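You operate a simulated robot arm through the tools that you are given. There is no shell and no other tool.

You are at the controls of a simulated robot arm. One attempt, no reset.

Task
Check the torque wrench at the value on the torque card.
Fine: zero the tester first, click the wrench once it is set, then turn the collar back to 2.

Only the result counts: the job must be done as asked and must still hold three seconds after the hand-in. Knocking over, shifting, dropping, spilling or breaking anything else fails it.

Robot
A 7-joint arm with a fingered hand, fixed in place. Base frame: the origin is at the foot of the arm, x ahead of it, y to its left, z up; the work surface is at about z = 880. Units: mm, degrees, N and s.
With the tool pointing down near the work surface it reaches from about 320 to 720 mm from the base axis. Its first joint turns from -166.0 to 166.0 degrees. Payload 4 kg.
Tool frame: the origin (TCP) lies between the finger pads and is the grasp point; the fingertips stand 26 mm ahead of it; z points along the fingers, y is the line along which they close. Largest opening 148 mm; the body of the gripper starts 73 mm behind the TCP. The gripper is a hand of 3 fingers: y runs from the thumb to the fingers, the wrist lies at [0, 0, -239] in the tool frame, and closing takes about 1.5 s.
Orientation is told as [roll, pitch, yaw] about the base's x, y, z axes, in that order, counted from this pose: with the fingers straight down and closing along the base's y, the tool's x points along the base's -x, its y along +y and its z along -z.

Tools
- The arm moves only by the tool servo_tool. Its arguments are lists of equal length, an entry for each row: "offset": the shift along the tool's x, y, z in units of 25 mm (1.0 is 25 mm), a list of three; "dr": the turn, a rotation vector about the tool's x, y, z in units of 6 degrees (1.0 is 6 degrees), a list of three. In form: {"offset": [[dx, dy, dz], ...], "dr": [[rx, ry, rz], ...]}. A call has 1 to 20 rows; each row shifts and turns the commanded pose from where the row before left it, along the tool's axes as they then stand. "hand" is the gripper command, from -1 (shut) to 1 (fully open), values between in proportion, set as the call begins (left out, the last holds). A call with a number of a shift or a turn outside -1 to 1 is refused whole. A row lasts 0.2 s, in which the tool goes at most 50 mm and 8.6 degrees; a call with a longer step from one row to the next is refused whole, and so is a gripper value outside its range. Where a pose cannot be reached the arm comes as near as it can. A force on the tool above 40 N (or 10 N above the force at the start of the call, whichever is more), or a blocked arm, ends the call early, and 0.2 s more pass. The fingers move at their own pace (about 72 mm/s each) and stop on an object; they squeeze with about 30 N. The grip force told is the motor's: it shows also when the fingers shut on nothing. Time passes only in rows, and 0.2 s behind the last, so rows that do not move let the fingers close. The reply holds the time, the measured pose of the TCP, the force on the tool along the base axes, the opening and the grip force, in the units named above and with some noise, with the torque about the TCP (base axes, N m) and any sound that the robot's microphone picked up, and new pictures: "views" is both (left out), scene, wrist or none.
- Cameras (640 x 400 px; columns grow to the right, rows downward): "scene" is fixed at [398.8, 650.3, 1511.8]; the picture's right is [-1.00, -0.09, 0.00], its down [-0.05, 0.58, -0.82] and it looks along [0.07, -0.81, -0.58] (base axes); focal length 298 px, centre (320, 200). "wrist" rides on the gripper at [68, -39, -90] in the tool frame; the picture's right is [0.50, 0.87, 0.00], its down [-0.66, 0.38, -0.65] and it looks along [-0.57, 0.33, 0.76] (tool axes); focal length 222 px, centre (320, 200). There is no depth. A picture from a camera that has moved, and an enlarged one, comes with that camera's place and axes in the base frame and with its lens.
- slide_trunk(by): slides the trunk up (or, below 0, down) by that many mm; the arm rides with it, the base frame stays. It gives what a move gives, with no picture.
- move_fingers(finger1, finger2, thumb_bend): sets how far each is bent, from 0 (flat) to 100 (curled in); at 30 the hand is open as for a grip, at 70 the pads meet at the TCP. One left out holds its place. A second passes; each finger stops where it meets its share of the squeeze, and holds until it gets a number again. A gripper value or a shape takes the hand back. It gives what a move gives, with no picture; readings hold the bend of each and the force on the fingers (four entries, about 0 where the hand has none), thumb and palm.
- grasp_type(shape): the hand has 3 fingers and takes this shape, open, in about a second: jaw (thumb against the fingers, like two jaws); tri (thumb and two fingers); tip (a fingertip pinch); poke (one finger out to press); point (the index stretched); flat (the hand flat); cup (the hand cupped); fist (a fist). The gripper value then closes the fingers along that shape, each until it touches; the sizes above hold for jaw. It gives what a move gives, with no picture.
- close_up(camera, box): a new picture of the part [left, top, right, bottom] of that camera's present view, enlarged. It takes no simulated time.
- job_done(): hands the job in; it is judged then, once.

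Places have to be worked out from the pictures, the camera data and where the tool is seen. Open the gripper and draw the arm clear of the work before you hand the job in, unless the task says otherwise.

The tools are called after ">>>" by a JSON object that holds its "op" and its "data". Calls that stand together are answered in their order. servo_tool: Moves the arm, as the interface text tells. Its arguments: {"type":"object","properties":{"offset":{"type":"array","items":{"type":"array","items":{"type":"number"}}},"dr":{"type":"array","items":{"type":"array","items":{"type":"number"}}},"hand":{"type":"number"},"views":{"type":"string","enum":["both","scene","wrist","none"]}},"required":["offset","dr"]} The other tools are called the same way: slide_trunk (by) slides the trunk up or down; grasp_type (shape) gives the hand a shape; move_fingers (finger1, finger2, thumb_bend) moves the fingers one by one; close_up (camera, box) takes an enlarged picture of a part of a camera's view; job_done () hands the job in.

At the start:

```text
time_s: 0.0
position: [284.1, 277.6, 1348.0]
tcp_rot: [0.1, -0.1, -0.1]
ft_force: [-0.4, -0.2, 0.1]
ft_torque: [0.02, -0.01, 0.0]
width: 147.8
grasp_force: 0.0
shape: jaw
bend: [30.0, 30.0, 30.0]
finger forces: [0.0, 0.0, 0.1, 0.0, 0.0, 0.0]
trunk travel left (down, up): [-526.0, 64.0]
```

scene: 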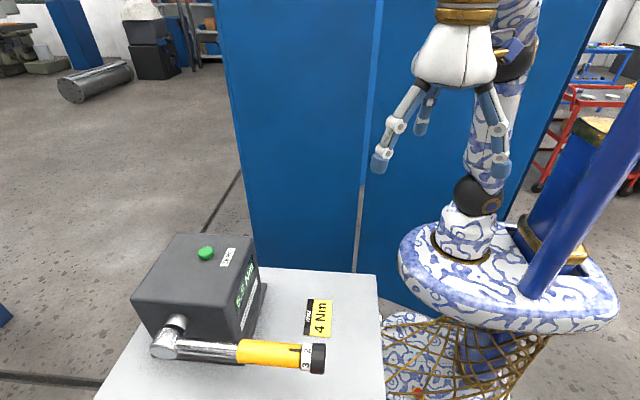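
wrist: 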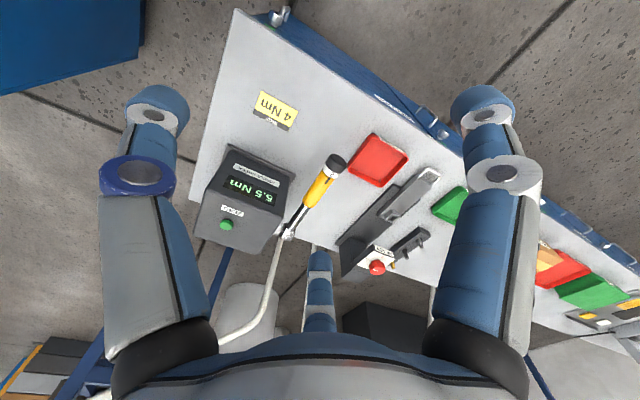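

I see the tester with a green button, a wrench with a yellow handle and a dark collar, and a card saying 4 Nm. I'll take enlarged pictures first to read everything.

>>> {"op": "close_up", "data": {"camera": "scene", "box": [120, 220, 400, 395]}}

>>> {"op": "close_up", "data": {"camera": "wrist", "box": [180, 80, 380, 260]}}

>>> {"op": "close_up", "data": {"camera": "scene", "box": [230, 290, 350, 380]}}

>>> {"op": "close_up", "data": {"camera": "scene", "box": [180, 230, 280, 340]}}

```text
2.29 times, centred on (260, 308) of scene
camera zoom: at [398.8, 650.3, 1511.8], right [-1.0, -0.09, 0.0], down [-0.05, 0.58, -0.82], along [0.07, -0.81, -0.58], focal length 680 px, centre (457, -46)
```

zoom: 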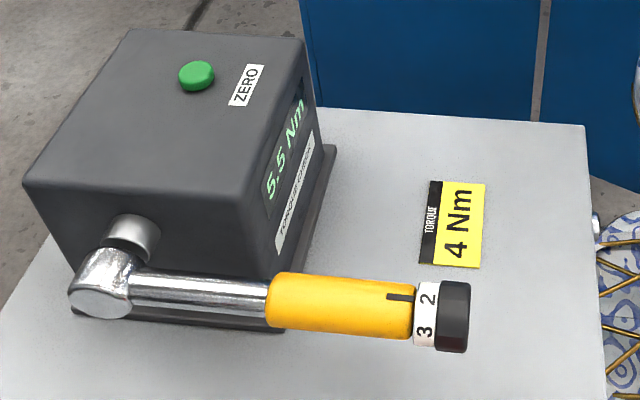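

```text
2.22 times, centred on (280, 170) of wrist
camera zoom: at [215.6, 237.9, 1438.2], right [-0.5, 0.87, 0.0], down [0.66, 0.38, 0.65], along [0.57, 0.33, -0.76], focal length 494 px, centre (409, 267)
```

zoom: 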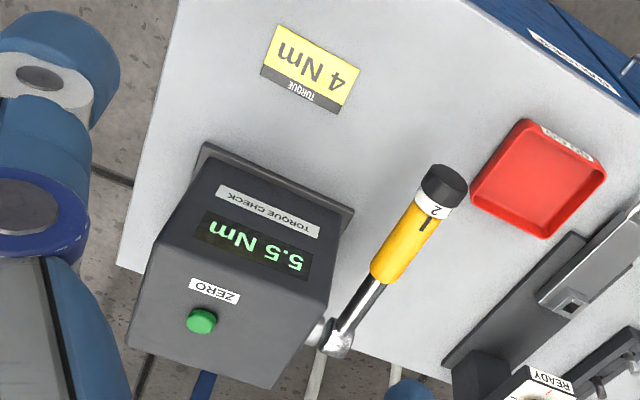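

```text
4.44 times, centred on (290, 335) of scene
camera zoom: at [398.8, 650.3, 1511.8], right [-1.0, -0.09, 0.0], down [-0.05, 0.58, -0.82], along [0.07, -0.81, -0.58], focal length 1323 px, centre (453, -400)
```

zoom: 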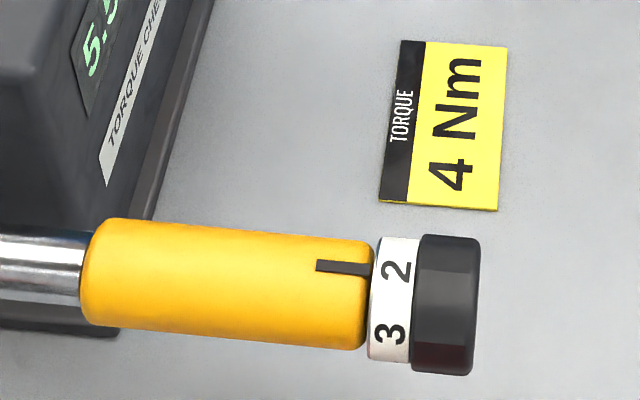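

```text
3.64 times, centred on (230, 285) of scene
camera zoom: at [398.8, 650.3, 1511.8], right [-1.0, -0.09, 0.0], down [-0.05, 0.58, -0.82], along [0.07, -0.81, -0.58], focal length 1082 px, centre (647, -109)
```

zoom: 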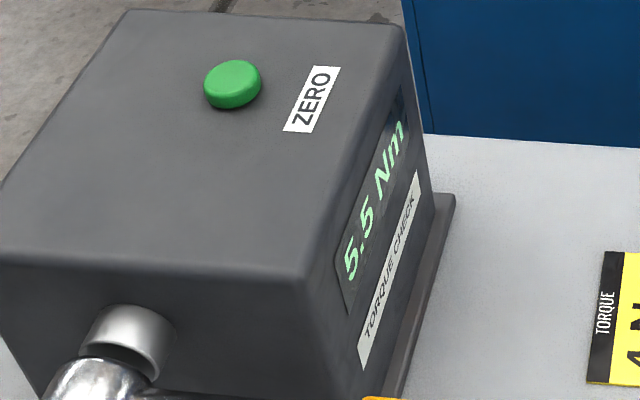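

The button triangulates to about (670, 241, 1070) and the collar to about (423, 400, 1008), with 2 at the mark and 3 about 60° round toward +y. I'll look at the hand's own finger layout and the collar again before moving.

>>> {"op": "close_up", "data": {"camera": "scene", "box": [340, 0, 560, 200]}}

>>> {"op": "close_up", "data": {"camera": "wrist", "box": [290, 140, 370, 190]}}

>>> {"op": "close_up", "data": {"camera": "wrist", "box": [0, 0, 640, 400]}}

```text
2.00 times, centred on (450, 100) of scene
camera zoom: at [398.8, 650.3, 1511.8], right [-1.0, -0.09, 0.0], down [-0.05, 0.58, -0.82], along [0.07, -0.81, -0.58], focal length 595 px, centre (60, 400)
```

zoom: 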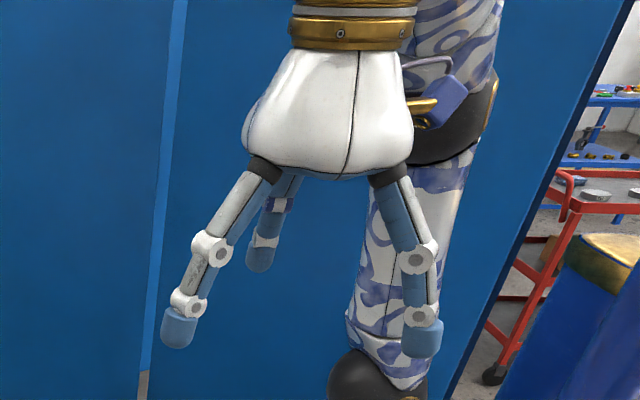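

```text
8.00 times, centred on (330, 165) of wrist
camera zoom: at [215.6, 237.9, 1438.2], right [-0.5, 0.87, 0.0], down [0.66, 0.38, 0.65], along [0.57, 0.33, -0.76], focal length 1777 px, centre (240, 480)
```

zoom: 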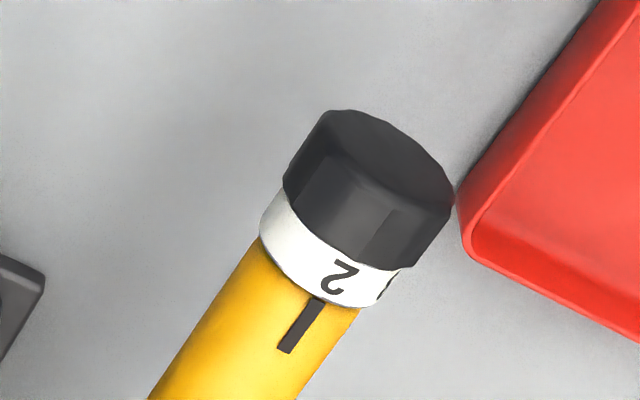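

```text
1.00 times, centred on (320, 200) of wrist (not enlarged: the box is as wide or as high as the picture)
camera zoom: at [215.6, 237.9, 1438.2], right [-0.5, 0.87, 0.0], down [0.66, 0.38, 0.65], along [0.57, 0.33, -0.76], focal length 222 px, centre (320, 200)
```

zoom: 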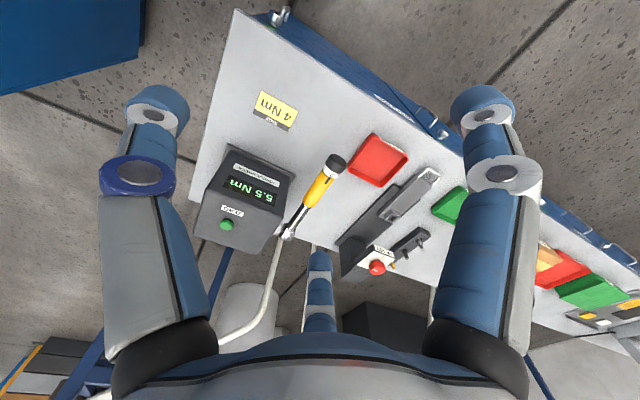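

The hand has three fingers about 120° apart. For the ZERO button I'll close the hand to press with the tips, and tilt the tool 30° outward so that the wrist stays well within reach.

>>> {"op": "servo_tool", "data": {"offset": [[0, 0, 0], [0, 0, 0], [0, 0, 0], [0, 0, 0], [0, 0, 0], [0, 0, 0], [0, 0, 0], [0, 0, 0]], "dr": [[0, -1, 0], [0, -1, 0], [0, -1, 0], [0, -1, 0], [0, -1, 0], [0, 0, 0], [0, 0, 0], [0, 0, 0]], "hand": -1, "views": "both"}}

```text
time_s: 1.8
position: [284.0, 276.4, 1348.0]
tcp_rot: [0.1, -30.0, -0.1]
ft_force: [-0.5, -0.4, -1.8]
ft_torque: [0.0, 0.0, -0.01]
width: 0.0
grasp_force: 29.8
shape: jaw
bend: [70.0, 70.0, 70.0]
finger forces: [0.1, 0.0, 0.1, 0.1, 0.0, 0.1]
trunk travel left (down, up): [-526.0, 64.0]
camera wrist: at [179.5, 238.1, 1392.7], right [-0.43, 0.87, -0.25], down [0.24, 0.38, 0.89], along [0.87, 0.33, -0.37], focal length 222 px, centre (320, 200)
```

scene: 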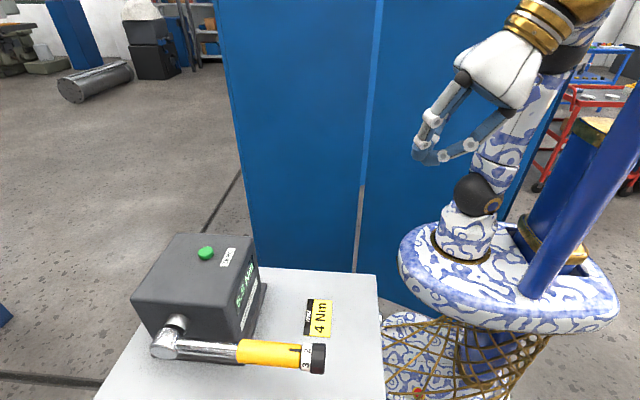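
wrist: 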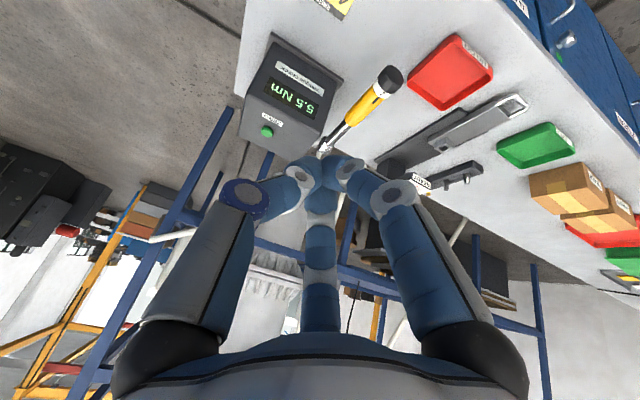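

The button's place is confirmed at about (670, 240, 1072) and the collar near (423, 399, 1010). I'll now move the closed hand to a hover point above the button.

>>> {"op": "servo_tool", "data": {"offset": [[-0.619, -0.1, 0.961], [-0.619, -0.1, 0.961], [-0.619, -0.1, 0.961], [-0.619, -0.1, 0.961], [-0.619, -0.1, 0.961], [-0.619, -0.1, 0.961], [-0.619, -0.1, 0.961], [-0.619, -0.1, 0.961], [-0.619, -0.1, 0.961], [-0.619, -0.1, 0.961], [-0.619, -0.1, 0.961], [-0.619, -0.1, 0.961], [-0.619, -0.1, 0.961], [-0.619, -0.1, 0.961], [0, 0, 0]], "dr": [[0, 0, 0], [0, 0, 0], [0, 0, 0], [0, 0, 0], [0, 0, 0], [0, 0, 0], [0, 0, 0], [0, 0, 0], [0, 0, 0], [0, 0, 0], [0, 0, 0], [0, 0, 0], [0, 0, 0], [0, 0, 0], [0, 0, 0]], "views": "both"}}

```text
time_s: 5.0
position: [640.6, 241.0, 1165.3]
tcp_rot: [0.2, -30.0, -0.1]
ft_force: [-0.2, 0.3, -1.1]
ft_torque: [0.03, 0.01, 0.02]
width: 0.2
grasp_force: 29.6
shape: jaw
bend: [70.0, 70.0, 70.0]
finger forces: [0.0, 0.1, 0.1, 0.1, 0.0, 0.0]
trunk travel left (down, up): [-526.0, 64.0]
camera wrist: at [536.0, 202.8, 1209.9], right [-0.43, 0.87, -0.25], down [0.24, 0.38, 0.89], along [0.87, 0.33, -0.37], focal length 222 px, centre (320, 200)
```

scene: 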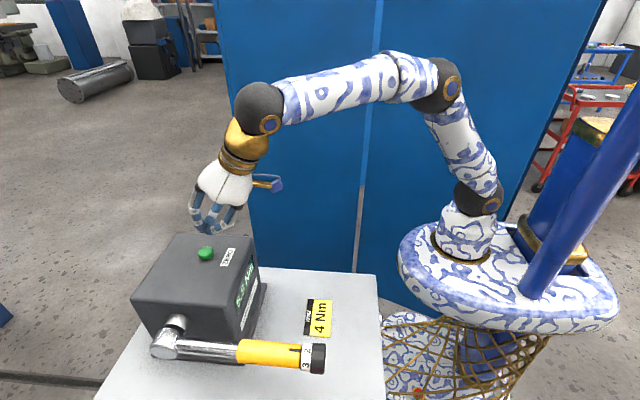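
wrist: 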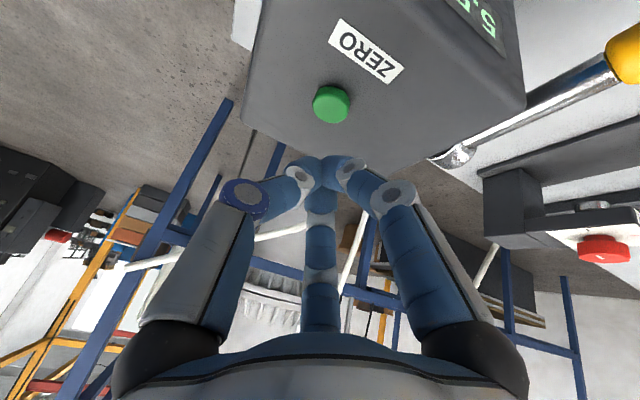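

The measured geometry agrees with the view (button again at (670, 240, 1072)). I'll drop to a hover about 20 mm above the button.

>>> {"op": "servo_tool", "data": {"offset": [[0.144, 0, 0.687], [0.144, 0, 0.687], [0.144, 0, 0.687], [0, 0, 0]], "dr": [[0, 0, 0], [0, 0, 0], [0, 0, 0], [0, 0, 0]], "views": "both"}}

>>> {"op": "close_up", "data": {"camera": "scene", "box": [160, 180, 280, 280]}}

```text
time_s: 6.0
position: [656.9, 241.4, 1116.0]
tcp_rot: [0.1, -30.1, 0.0]
ft_force: [-0.7, -0.1, -0.8]
ft_torque: [-0.01, 0.01, 0.01]
width: 0.0
grasp_force: 30.0
shape: jaw
bend: [70.0, 70.0, 70.0]
finger forces: [0.1, 0.0, 0.0, 0.1, 0.0, 0.0]
trunk travel left (down, up): [-526.0, 64.0]
camera wrist: at [552.1, 203.0, 1159.8], right [-0.43, 0.87, -0.25], down [0.24, 0.38, 0.89], along [0.87, 0.33, -0.37], focal length 222 px, centre (320, 200)
```

scene: 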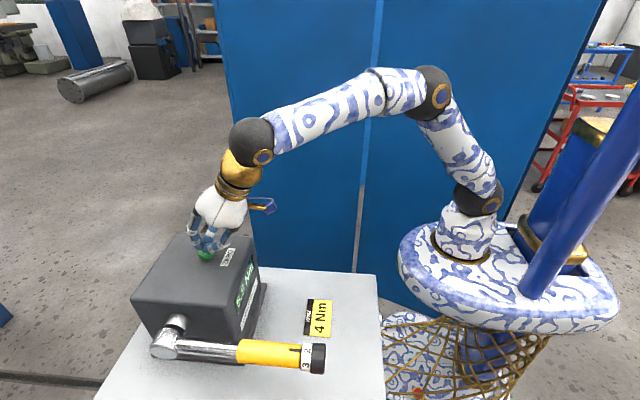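
wrist: 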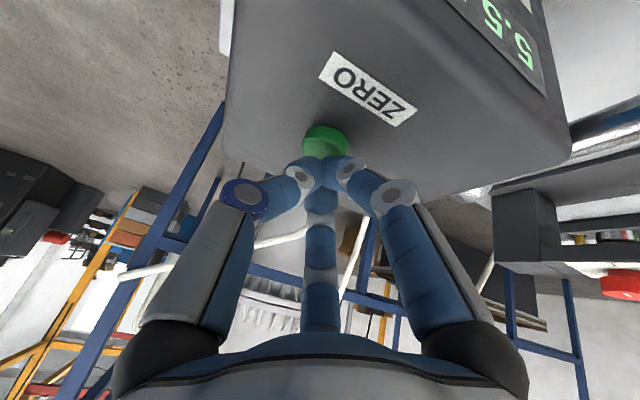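

```text
4.00 times, centred on (220, 230) of scene
camera zoom: at [398.8, 650.3, 1511.8], right [-1.0, -0.09, 0.0], down [-0.05, 0.58, -0.82], along [0.07, -0.81, -0.58], focal length 1190 px, centre (720, 80)
```

zoom: 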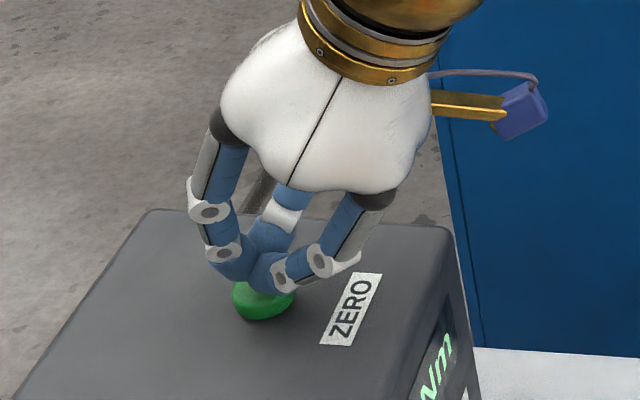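

The fingertips are centred just over the button. I'll descend straight down in small steps and watch the force.

>>> {"op": "servo_tool", "data": {"offset": [[0.05, 0, 0.0866], [0.05, 0, 0.0866], [0.05, 0, 0.0866], [0.05, 0, 0.0866], [0.05, 0, 0.0866], [0.05, 0, 0.0866], [0.05, 0, 0.0866]], "dr": [[0, 0, 0], [0, 0, 0], [0, 0, 0], [0, 0, 0], [0, 0, 0], [0, 0, 0], [0, 0, 0]], "views": "both"}}

```text
time_s: 7.6
position: [656.0, 240.4, 1100.7]
tcp_rot: [0.2, -30.2, -0.3]
ft_force: [0.3, 0.5, 14.0]
ft_torque: [-0.04, -0.14, 0.0]
width: 0.0
grasp_force: 29.6
shape: jaw
bend: [70.0, 70.0, 70.0]
finger forces: [0.0, 0.0, 0.1, 0.0, 0.0, 0.0]
trunk travel left (down, up): [-526.0, 64.0]
heard: click
camera wrist: at [551.4, 202.7, 1144.1], right [-0.43, 0.87, -0.25], down [0.24, 0.38, 0.9], along [0.87, 0.33, -0.37], focal length 222 px, centre (320, 200)
```

scene: 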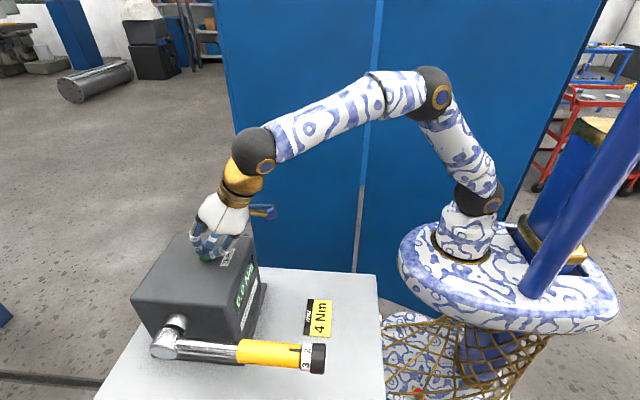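
wrist: 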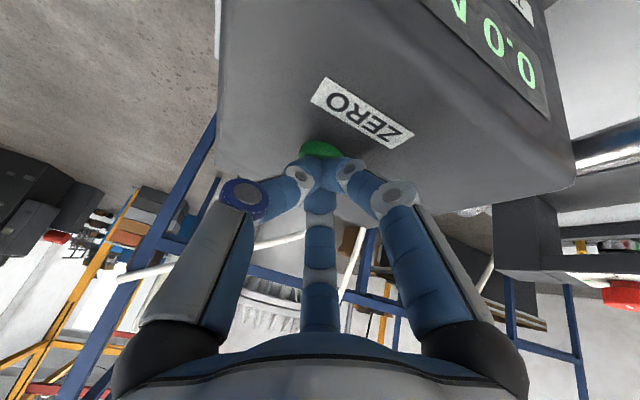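

The tester clicked and the display now reads 0.0, so zeroing is done. I'll lift straight off, draw back toward the collar side, and look again.

>>> {"op": "servo_tool", "data": {"offset": [[-0.533, 0, -0.924], [-0.533, 0, -0.924], [-0.533, 0, -0.924], [0.843, 0.358, -0.588], [0.843, 0.358, -0.588], [0.843, 0.358, -0.588], [0.843, 0.358, -0.588], [0.843, 0.358, -0.588], [0.843, 0.358, -0.588], [0.843, 0.358, -0.588], [0.843, 0.358, -0.588], [0.843, 0.358, -0.588], [0.843, 0.358, -0.588], [0, 0, 0]], "dr": [[0, 0, 0], [0, 0, 0], [0, 0, 0], [0, 0, 0], [0, 0, 0], [0, 0, 0], [0, 0, 0], [0, 0, 0], [0, 0, 0], [0, 0, 0], [0, 0, 0], [0, 0, 0], [0, 0, 0], [0, 0, 0]], "views": "both"}}

>>> {"op": "close_up", "data": {"camera": "scene", "box": [120, 220, 400, 395]}}

>>> {"op": "close_up", "data": {"camera": "scene", "box": [280, 325, 344, 385]}}

>>> {"op": "close_up", "data": {"camera": "scene", "box": [130, 300, 250, 375]}}

```text
time_s: 10.6
position: [400.1, 330.1, 1199.5]
tcp_rot: [0.0, -29.9, -0.1]
ft_force: [0.2, 0.1, 0.3]
ft_torque: [-0.03, 0.01, 0.0]
width: 0.0
grasp_force: 30.1
shape: jaw
bend: [70.0, 70.0, 70.0]
finger forces: [0.0, 0.1, 0.0, 0.0, 0.1, 0.0]
trunk travel left (down, up): [-526.0, 64.0]
camera wrist: at [295.7, 292.3, 1244.1], right [-0.43, 0.87, -0.25], down [0.24, 0.38, 0.89], along [0.87, 0.33, -0.37], focal length 222 px, centre (320, 200)
```

scene: 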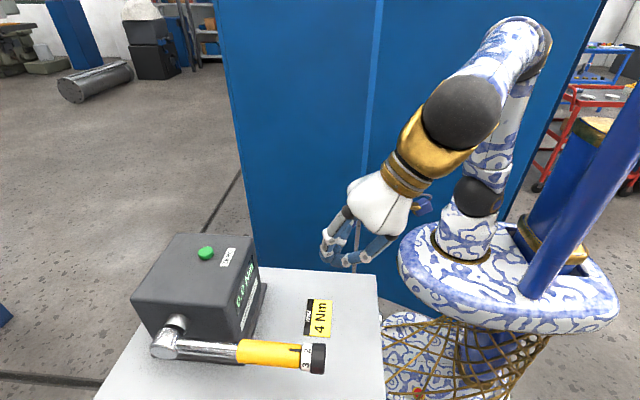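
wrist: 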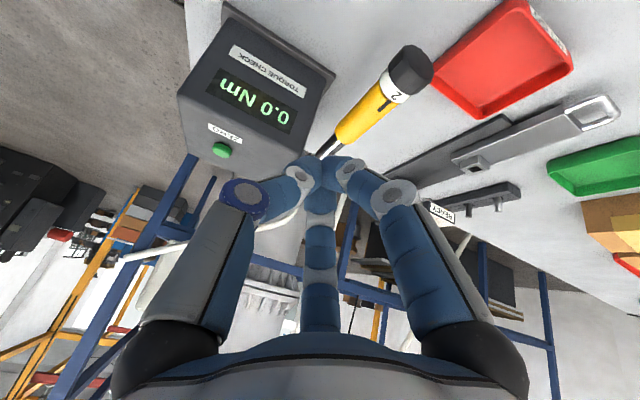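

```text
2.29 times, centred on (260, 308) of scene
camera zoom: at [398.8, 650.3, 1511.8], right [-1.0, -0.09, 0.0], down [-0.05, 0.58, -0.82], along [0.07, -0.81, -0.58], focal length 680 px, centre (457, -46)
```

zoom: 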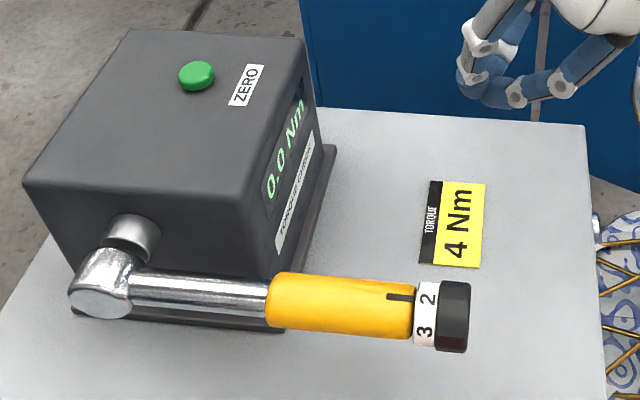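

```text
6.67 times, centred on (312, 355) of scene
camera zoom: at [398.8, 650.3, 1511.8], right [-1.0, -0.09, 0.0], down [-0.05, 0.58, -0.82], along [0.07, -0.81, -0.58], focal length 1984 px, centre (373, -833)
```

zoom: 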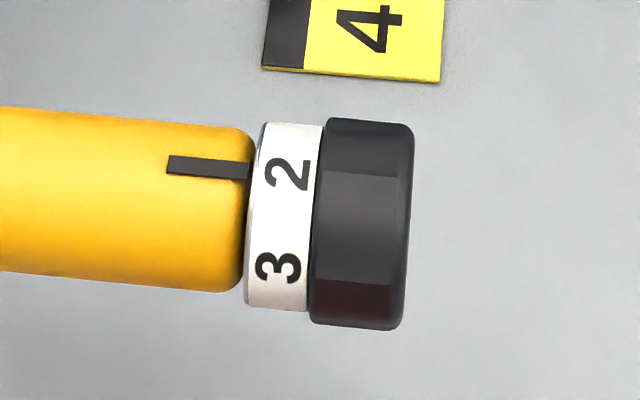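

```text
5.33 times, centred on (190, 338) of scene
camera zoom: at [398.8, 650.3, 1511.8], right [-1.0, -0.09, 0.0], down [-0.05, 0.58, -0.82], along [0.07, -0.81, -0.58], focal length 1587 px, centre (1013, -533)
```

zoom: 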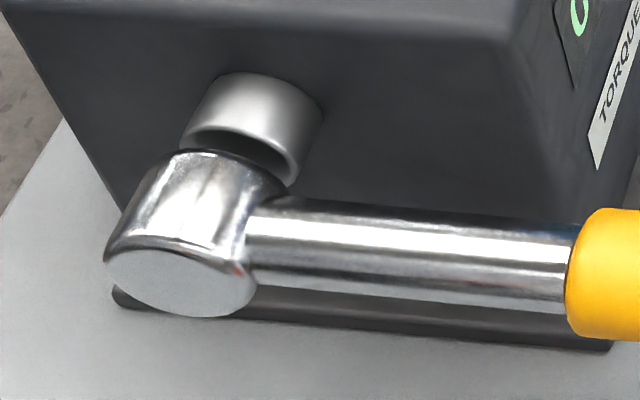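

The tester reads 0.0 and the hand is clear. I'll take wrist close-ups of the collar here to fix its axis precisely.

>>> {"op": "close_up", "data": {"camera": "wrist", "box": [320, 30, 440, 160]}}

>>> {"op": "close_up", "data": {"camera": "wrist", "box": [375, 35, 440, 105]}}

```text
3.08 times, centred on (380, 95) of wrist
camera zoom: at [295.7, 292.3, 1244.1], right [-0.43, 0.87, -0.25], down [0.24, 0.38, 0.89], along [0.87, 0.33, -0.37], focal length 684 px, centre (135, 523)
```

zoom: 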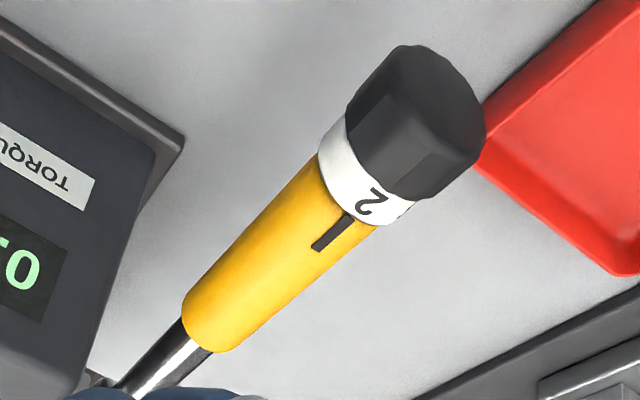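

```text
5.71 times, centred on (408, 70) of wrist
camera zoom: at [295.7, 292.3, 1244.1], right [-0.43, 0.87, -0.25], down [0.24, 0.38, 0.89], along [0.87, 0.33, -0.37], focal length 1269 px, centre (-180, 943)
```

zoom: 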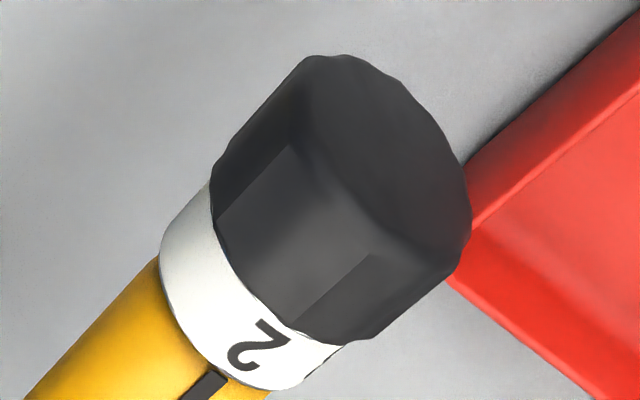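

The two cameras put the cap's end face at about (413, 402, 1011), with the wrench axis running along +x at y≈402, z≈1011. I'll turn the hand to point along +x (pitch −90°) and roll it −60° so the numbers stay visible between the fingers.

>>> {"op": "servo_tool", "data": {"offset": [[0, 0, 0], [0, 0, 0], [0, 0, 0], [0, 0, 0], [0, 0, 0], [0, 0, 0], [0, 0, 0], [0, 0, 0], [0, 0, 0], [0, 0, 0], [0, 0, 0]], "dr": [[0, -1, 0], [0, -1, 0], [0, -1, 0], [0, -1, 0], [0, -1, 0], [0, -1, 0], [0, -1, 0], [0, -1, 0], [0, -1, 0], [0, -1, 0], [0, 0, 0]], "views": "scene"}}

```text
time_s: 13.0
position: [400.4, 329.9, 1199.6]
tcp_rot: [118.6, -89.8, -118.8]
ft_force: [0.1, -0.1, 0.2]
ft_torque: [0.01, -0.04, -0.01]
width: 0.0
grasp_force: 30.0
shape: jaw
bend: [70.0, 70.0, 70.0]
finger forces: [0.1, 0.0, 0.1, 0.0, 0.0, 0.0]
trunk travel left (down, up): [-526.0, 64.0]
```

scene: 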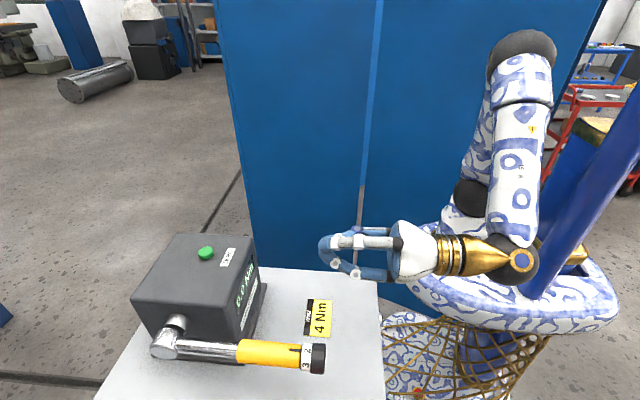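

The hand now points along +x with the arm in a comfortable pose. Next I roll −60° about the tool axis and open the fingers to about 105 mm.

>>> {"op": "servo_tool", "data": {"offset": [[0, 0, -0.2], [0, 0, -0.2], [0, 0, -0.2], [0, 0, -0.2], [0, 0, -0.2], [0, 0, -0.2], [0, 0, -0.2], [0, 0, -0.2], [0, 0, 0], [0, 0, 0], [0, 0, 0]], "dr": [[0, 0, -1], [0, 0, -1], [0, 0, -1], [0, 0, -1], [0, 0, -1], [0, 0, -1], [0, 0, -1], [0, 0, -1], [0, 0, -1], [0, 0, -1], [0, 0, 0]], "hand": 0.4, "views": "both"}}

```text
time_s: 15.4
position: [360.0, 331.0, 1199.7]
tcp_rot: [-90.0, -30.0, 89.9]
ft_force: [0.8, -0.2, 0.2]
ft_torque: [0.01, 0.0, 0.0]
width: 103.6
grasp_force: 0.0
shape: jaw
bend: [28.0, 28.0, 74.0]
finger forces: [0.0, 0.0, 0.1, 0.0, 0.0, 0.0]
trunk travel left (down, up): [-526.0, 64.0]
camera wrist: at [269.4, 253.0, 1199.7], right [0.0, 0.0, -1.0], down [-0.65, 0.76, 0.0], along [0.76, 0.65, 0.0], focal length 222 px, centre (320, 200)
```

scene: 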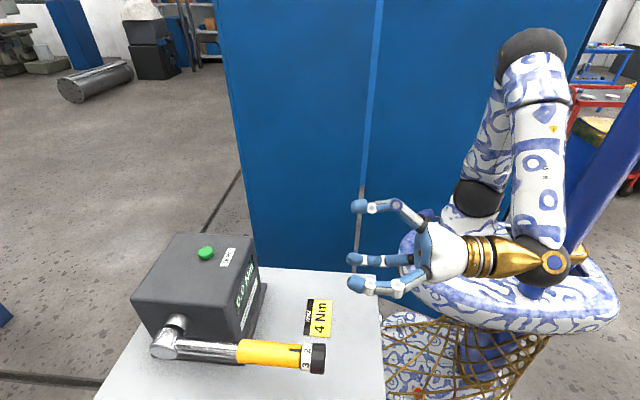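
wrist: 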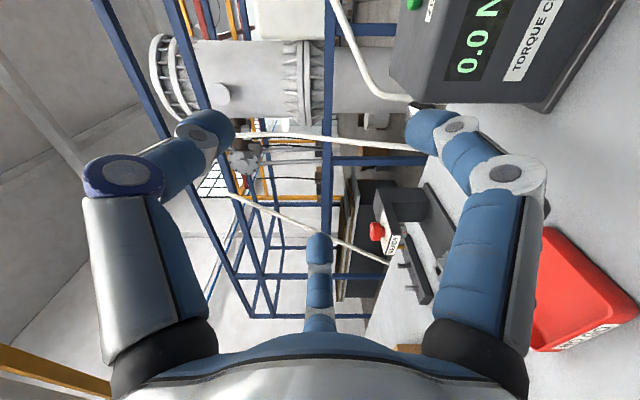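

The three fingers sit symmetrically about the TCP at roughly 65 mm radius. I'll move down and over to the pre-grasp point (360, 402, 1011), with the tips still short of the cap.

>>> {"op": "servo_tool", "data": {"offset": [[0.1315, 0.7956, 0], [0.1315, 0.7956, 0], [0.1315, 0.7956, 0], [0.1315, 0.7956, 0], [0.1315, 0.7956, 0], [0.1315, 0.7956, 0], [0.1315, 0.7956, 0], [0.1315, 0.7956, 0], [0.1315, 0.7956, 0], [0.1315, 0.7956, 0], [0, 0, 0]], "dr": [[0, 0, 0], [0, 0, 0], [0, 0, 0], [0, 0, 0], [0, 0, 0], [0, 0, 0], [0, 0, 0], [0, 0, 0], [0, 0, 0], [0, 0, 0], [0, 0, 0]], "views": "both"}}

>>> {"op": "close_up", "data": {"camera": "scene", "box": [260, 290, 420, 390]}}

>>> {"op": "close_up", "data": {"camera": "wrist", "box": [220, 60, 440, 260]}}

```text
time_s: 17.8
position: [360.3, 402.2, 1010.5]
tcp_rot: [-90.0, -30.1, 89.9]
ft_force: [0.0, -0.6, -0.4]
ft_torque: [0.0, 0.01, -0.02]
width: 103.5
grasp_force: 0.1
shape: jaw
bend: [28.0, 28.0, 74.0]
finger forces: [0.0, 0.0, 0.0, 0.0, 0.0, 0.0]
trunk travel left (down, up): [-526.0, 64.0]
camera wrist: at [269.9, 324.6, 1010.2], right [0.0, 0.0, -1.0], down [-0.65, 0.76, 0.0], along [0.76, 0.65, 0.0], focal length 222 px, centre (320, 200)
```

scene: 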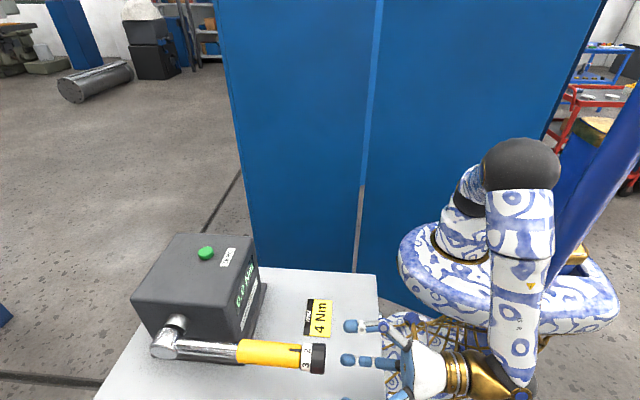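
wrist: 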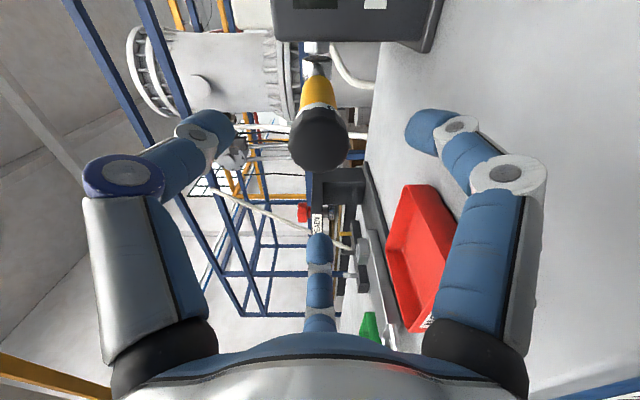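

```text
4.00 times, centred on (340, 340) of scene
camera zoom: at [398.8, 650.3, 1511.8], right [-1.0, -0.09, 0.0], down [-0.05, 0.58, -0.82], along [0.07, -0.81, -0.58], focal length 1190 px, centre (240, -360)
```

zoom: 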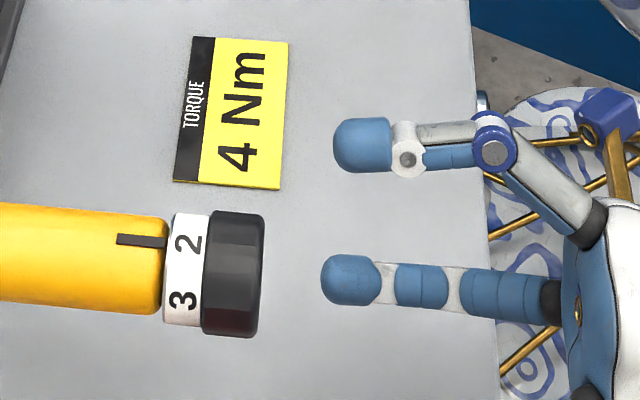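

```text
2.00 times, centred on (330, 160) of wrist
camera zoom: at [269.9, 324.6, 1010.2], right [0.0, 0.0, -1.0], down [-0.65, 0.76, 0.0], along [0.76, 0.65, 0.0], focal length 444 px, centre (300, 280)
```

zoom: 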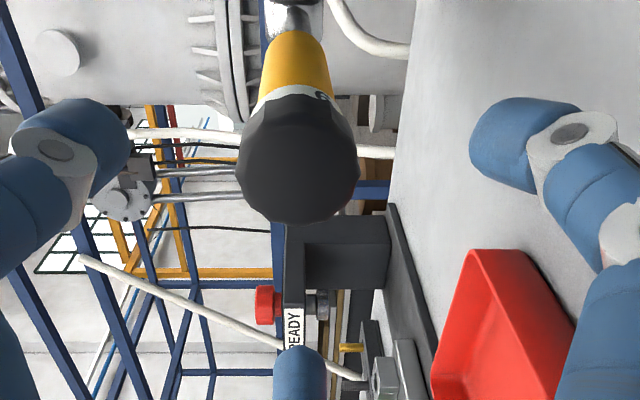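

The cap is in line in z (about 1011) with the TCP. I'll zoom in on the end face to settle the y alignment before advancing.

>>> {"op": "close_up", "data": {"camera": "wrist", "box": [280, 80, 360, 180]}}

>>> {"op": "close_up", "data": {"camera": "scene", "box": [285, 320, 365, 400]}}

```text
4.00 times, centred on (320, 130) of wrist
camera zoom: at [269.9, 324.6, 1010.2], right [0.0, 0.0, -1.0], down [-0.65, 0.76, 0.0], along [0.76, 0.65, 0.0], focal length 888 px, centre (320, 480)
```

zoom: 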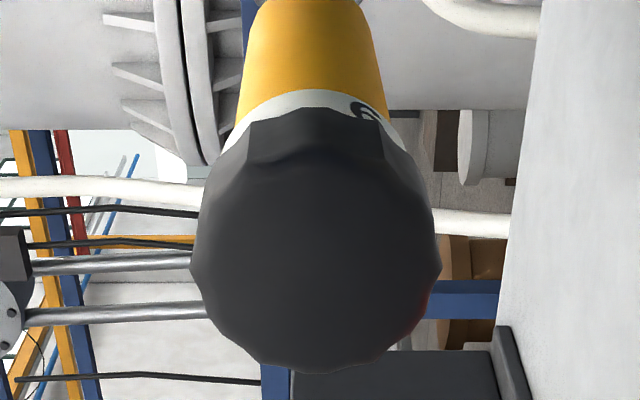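

```text
5.00 times, centred on (325, 360) of scene
camera zoom: at [398.8, 650.3, 1511.8], right [-1.0, -0.09, 0.0], down [-0.05, 0.58, -0.82], along [0.07, -0.81, -0.58], focal length 1488 px, centre (295, -600)
```

zoom: 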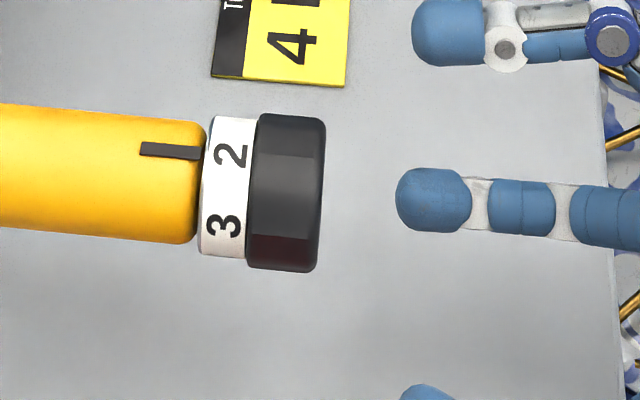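

From both cameras the cap centre is about (413, 400.3, 1011), with a diameter near 44 mm. I'll shift 2 mm in y and advance so that the TCP is about 5 mm inside the cap with the fingers still open.

>>> {"op": "servo_tool", "data": {"offset": [[0.061, -0.054, 0], [0, 0, 0.385], [0, 0, 0.385], [0, 0, 0.385], [0, 0, 0.385], [0, 0, 0.385], [0, 0, 0.385], [0, 0, 0]], "dr": [[0, 0, 0], [0, 0, 0], [0, 0, 0], [0, 0, 0], [0, 0, 0], [0, 0, 0], [0, 0, 0], [0, 0, 0]], "views": "both"}}

>>> {"op": "close_up", "data": {"camera": "scene", "box": [270, 310, 390, 400]}}

>>> {"op": "close_up", "data": {"camera": "wrist", "box": [200, 60, 440, 260]}}

```text
time_s: 19.6
position: [418.0, 399.0, 1010.6]
tcp_rot: [-90.0, -30.0, 89.8]
ft_force: [0.1, 0.4, 0.3]
ft_torque: [0.0, -0.04, 0.03]
width: 103.3
grasp_force: 0.0
shape: jaw
bend: [28.0, 28.0, 74.0]
finger forces: [0.1, 0.0, 0.1, 0.1, 0.0, 0.1]
trunk travel left (down, up): [-526.0, 64.0]
camera wrist: at [327.4, 322.3, 1011.0], right [0.0, 0.0, -1.0], down [-0.65, 0.76, 0.0], along [0.76, 0.65, 0.0], focal length 222 px, centre (320, 200)
```

scene: 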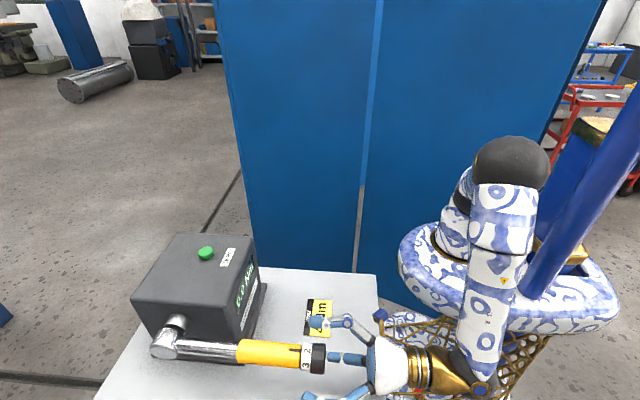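
wrist: 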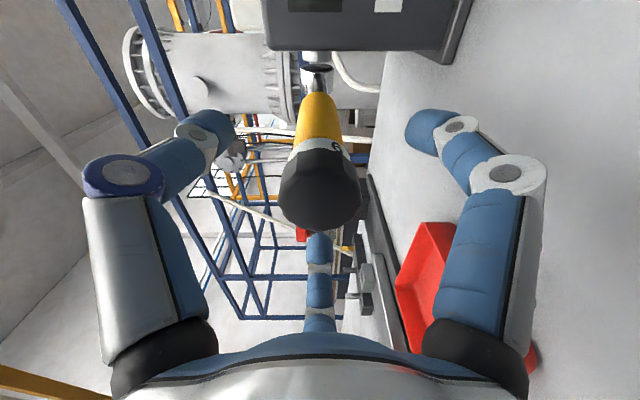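

```text
4.44 times, centred on (330, 355) of scene
camera zoom: at [398.8, 650.3, 1511.8], right [-1.0, -0.09, 0.0], down [-0.05, 0.58, -0.82], along [0.07, -0.81, -0.58], focal length 1323 px, centre (276, -489)
```

zoom: 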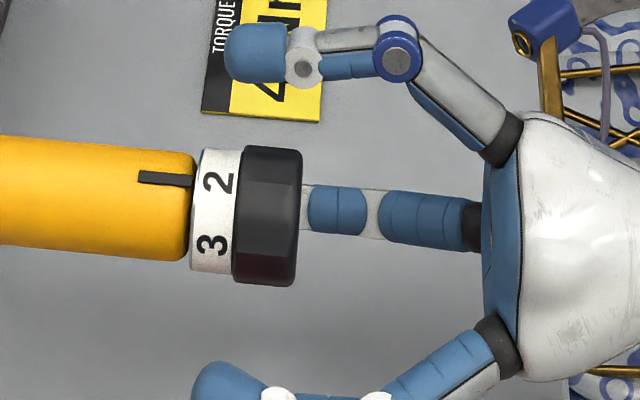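

```text
2.00 times, centred on (320, 160) of wrist
camera zoom: at [327.4, 322.3, 1011.0], right [0.0, 0.0, -1.0], down [-0.65, 0.76, 0.0], along [0.76, 0.65, 0.0], focal length 444 px, centre (320, 280)
```

zoom: 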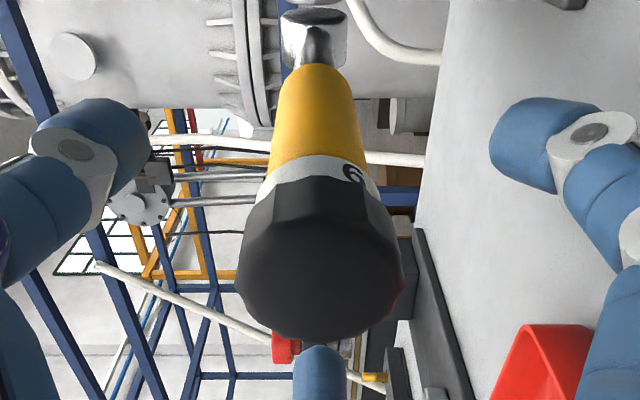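

The fingers surround the cap, and it is centred to within a millimetre or two. I'll close to about 50 mm first to check finger clearance on every side before squeezing.

>>> {"op": "servo_tool", "data": {"offset": [[0, 0, 0], [0, 0, 0], [0, 0, 0], [0, 0, 0]], "dr": [[0, 0, 0], [0, 0, 0], [0, 0, 0], [0, 0, 0]], "hand": -0.32, "views": "both"}}

>>> {"op": "close_up", "data": {"camera": "scene", "box": [270, 310, 390, 400]}}

>>> {"op": "close_up", "data": {"camera": "wrist", "box": [220, 60, 420, 260]}}

```text
time_s: 20.6
position: [417.8, 399.7, 1010.7]
tcp_rot: [-90.1, -30.1, 89.9]
ft_force: [-0.8, -0.2, 0.6]
ft_torque: [0.01, 0.03, -0.01]
width: 50.7
grasp_force: 0.1
shape: jaw
bend: [77.0, 77.0, 70.0]
finger forces: [0.1, 0.1, 0.0, 0.0, 0.0, 0.0]
trunk travel left (down, up): [-526.0, 64.0]
camera wrist: at [327.2, 322.4, 1011.0], right [0.0, 0.0, -1.0], down [-0.65, 0.76, 0.0], along [0.76, 0.65, 0.0], focal length 222 px, centre (320, 200)
```

scene: 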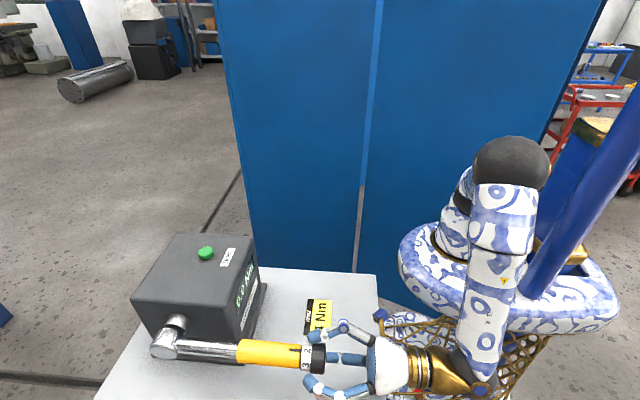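
wrist: 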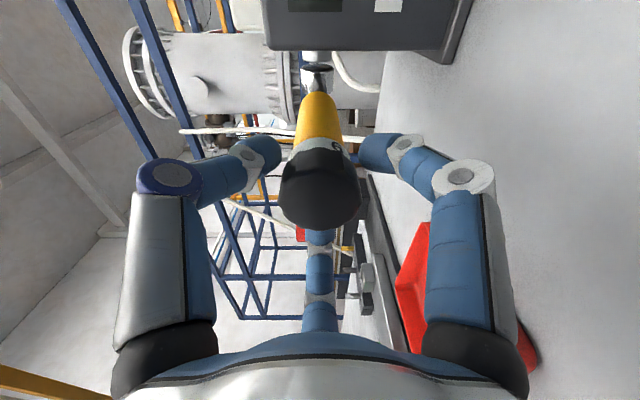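

```text
4.44 times, centred on (330, 355) of scene
camera zoom: at [398.8, 650.3, 1511.8], right [-1.0, -0.09, 0.0], down [-0.05, 0.58, -0.82], along [0.07, -0.81, -0.58], focal length 1323 px, centre (276, -489)
```

zoom: 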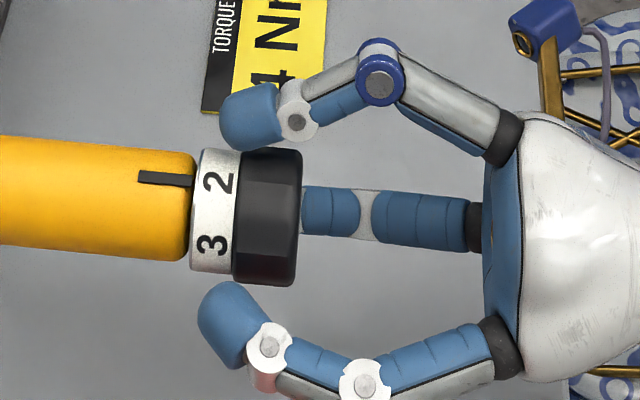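

```text
2.00 times, centred on (320, 160) of wrist
camera zoom: at [327.2, 322.4, 1011.0], right [0.0, 0.0, -1.0], down [-0.65, 0.76, 0.0], along [0.76, 0.65, 0.0], focal length 444 px, centre (320, 280)
```

zoom: 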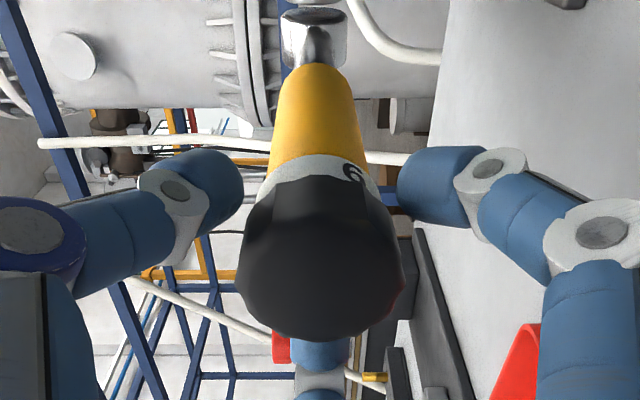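

Clearance looks even on both sides, and the tips end short of the yellow handle. Now I close onto the collar and check the forces.

>>> {"op": "servo_tool", "data": {"offset": [[0, 0, 0], [0, 0, 0], [0, 0, 0]], "dr": [[0, 0, 0], [0, 0, 0], [0, 0, 0]], "hand": -1, "views": "both"}}

>>> {"op": "close_up", "data": {"camera": "scene", "box": [270, 310, 390, 400]}}

>>> {"op": "close_up", "data": {"camera": "wrist", "box": [220, 60, 420, 260]}}

>>> {"op": "close_up", "data": {"camera": "scene", "box": [220, 260, 270, 320]}}

```text
time_s: 21.4
position: [418.7, 399.3, 1011.0]
tcp_rot: [-90.1, -30.1, 89.9]
ft_force: [3.3, 1.0, 1.8]
ft_torque: [-0.01, -0.04, 0.01]
width: 37.9
grasp_force: 29.7
shape: jaw
bend: [76.0, 76.0, 70.0]
finger forces: [26.7, 26.8, 0.1, 0.0, 27.4, 0.0]
trunk travel left (down, up): [-526.0, 64.0]
camera wrist: at [327.5, 322.4, 1011.0], right [0.0, 0.0, -1.0], down [-0.65, 0.76, 0.0], along [0.76, 0.65, 0.0], focal length 222 px, centre (320, 200)
```

scene: 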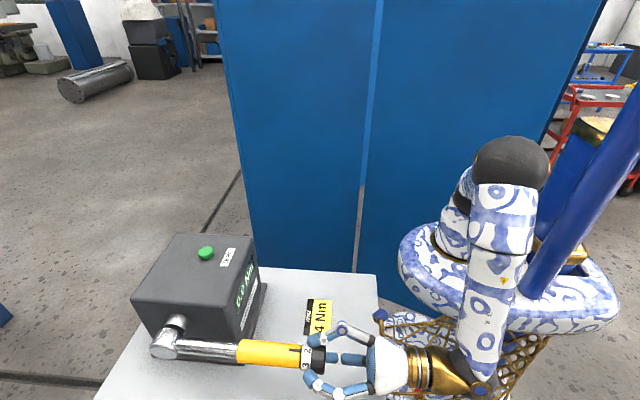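
wrist: 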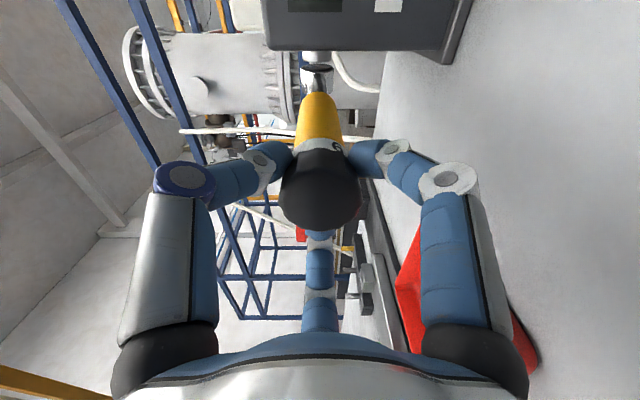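

```text
4.44 times, centred on (330, 355) of scene
camera zoom: at [398.8, 650.3, 1511.8], right [-1.0, -0.09, 0.0], down [-0.05, 0.58, -0.82], along [0.07, -0.81, -0.58], focal length 1323 px, centre (276, -489)
```

zoom: 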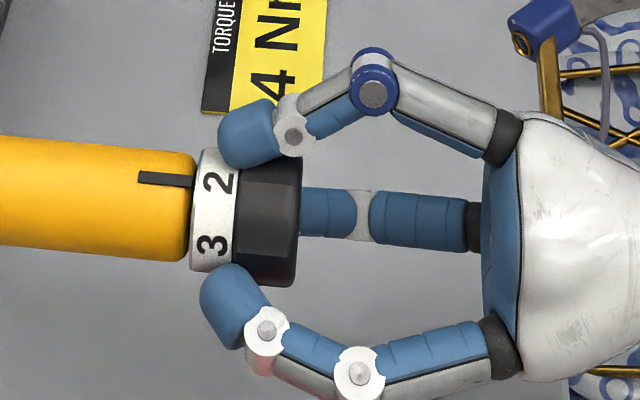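

```text
2.00 times, centred on (320, 160) of wrist
camera zoom: at [327.5, 322.4, 1011.0], right [0.0, 0.0, -1.0], down [-0.65, 0.76, 0.0], along [0.76, 0.65, 0.0], focal length 444 px, centre (320, 280)
```

zoom: 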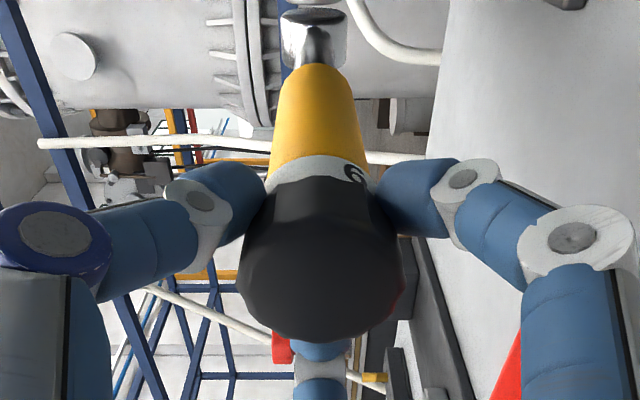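

```text
6.67 times, centred on (245, 290) of scene
camera zoom: at [398.8, 650.3, 1511.8], right [-1.0, -0.09, 0.0], down [-0.05, 0.58, -0.82], along [0.07, -0.81, -0.58], focal length 1984 px, centre (820, -400)
```

zoom: 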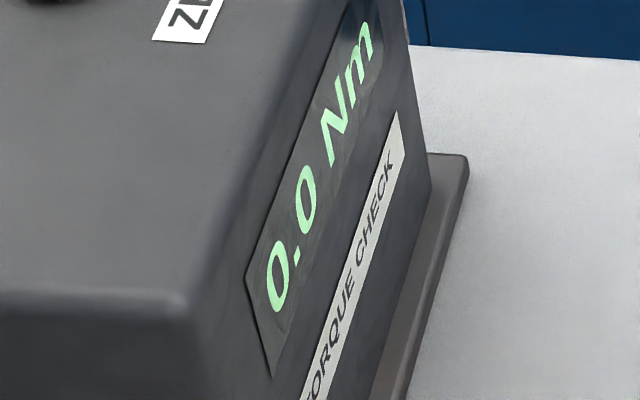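

The grip is even (about 27 N per finger), the net force is small and the tester still reads 0.0. I'll turn the collar +30° about +x (3 rising toward the mark) and check.

>>> {"op": "servo_tool", "data": {"offset": [[0, 0, 0], [0, 0, 0], [0, 0, 0], [0, 0, 0], [0, 0, 0], [0, 0, 0], [0, 0, 0], [0, 0, 0], [0, 0, 0], [0, 0, 0], [0, 0, 0]], "dr": [[0, 0, 0.5], [0, 0, 0.5], [0, 0, 0.5], [0, 0, 0.5], [0, 0, 0.5], [0, 0, 0.5], [0, 0, 0.5], [0, 0, 0.5], [0, 0, 0.5], [0, 0, 0.5], [0, 0, 0]], "views": "scene"}}

>>> {"op": "close_up", "data": {"camera": "scene", "box": [270, 310, 390, 400]}}

>>> {"op": "close_up", "data": {"camera": "scene", "box": [220, 260, 270, 320]}}

```text
time_s: 23.8
position: [418.4, 399.9, 1012.3]
tcp_rot: [-89.9, -60.1, 89.8]
ft_force: [3.5, 1.2, 0.4]
ft_torque: [-0.03, -0.05, 0.08]
width: 37.6
grasp_force: 29.5
shape: jaw
bend: [76.0, 76.0, 70.0]
finger forces: [27.5, 27.7, 0.1, 0.0, 26.8, 0.1]
trunk travel left (down, up): [-526.0, 64.0]
```

scene: 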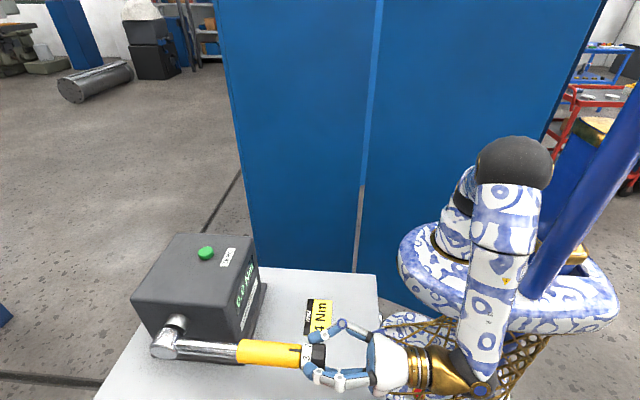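

```text
4.44 times, centred on (330, 355) of scene
camera zoom: at [398.8, 650.3, 1511.8], right [-1.0, -0.09, 0.0], down [-0.05, 0.58, -0.82], along [0.07, -0.81, -0.58], focal length 1323 px, centre (276, -489)
```

zoom: 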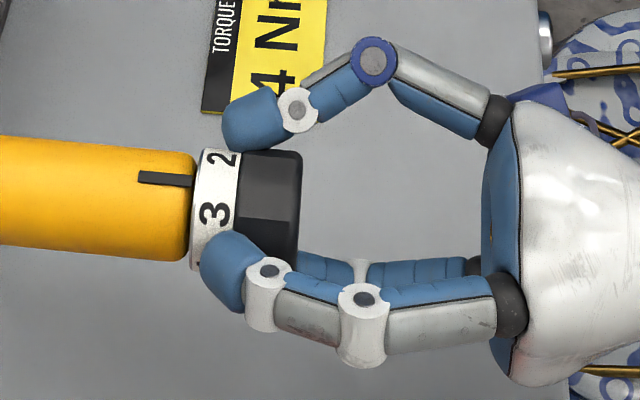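

```text
6.67 times, centred on (245, 290) of scene
camera zoom: at [398.8, 650.3, 1511.8], right [-1.0, -0.09, 0.0], down [-0.05, 0.58, -0.82], along [0.07, -0.81, -0.58], focal length 1984 px, centre (820, -400)
```

zoom: 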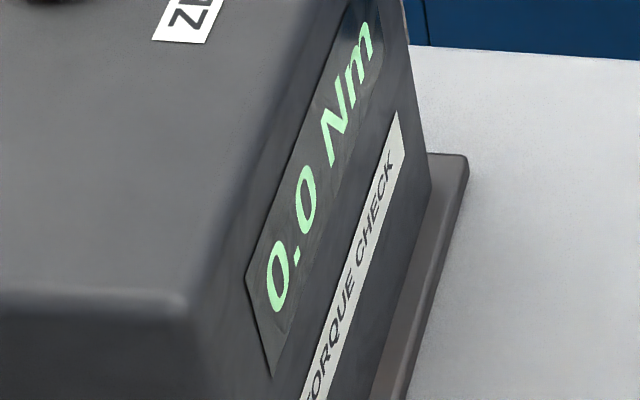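

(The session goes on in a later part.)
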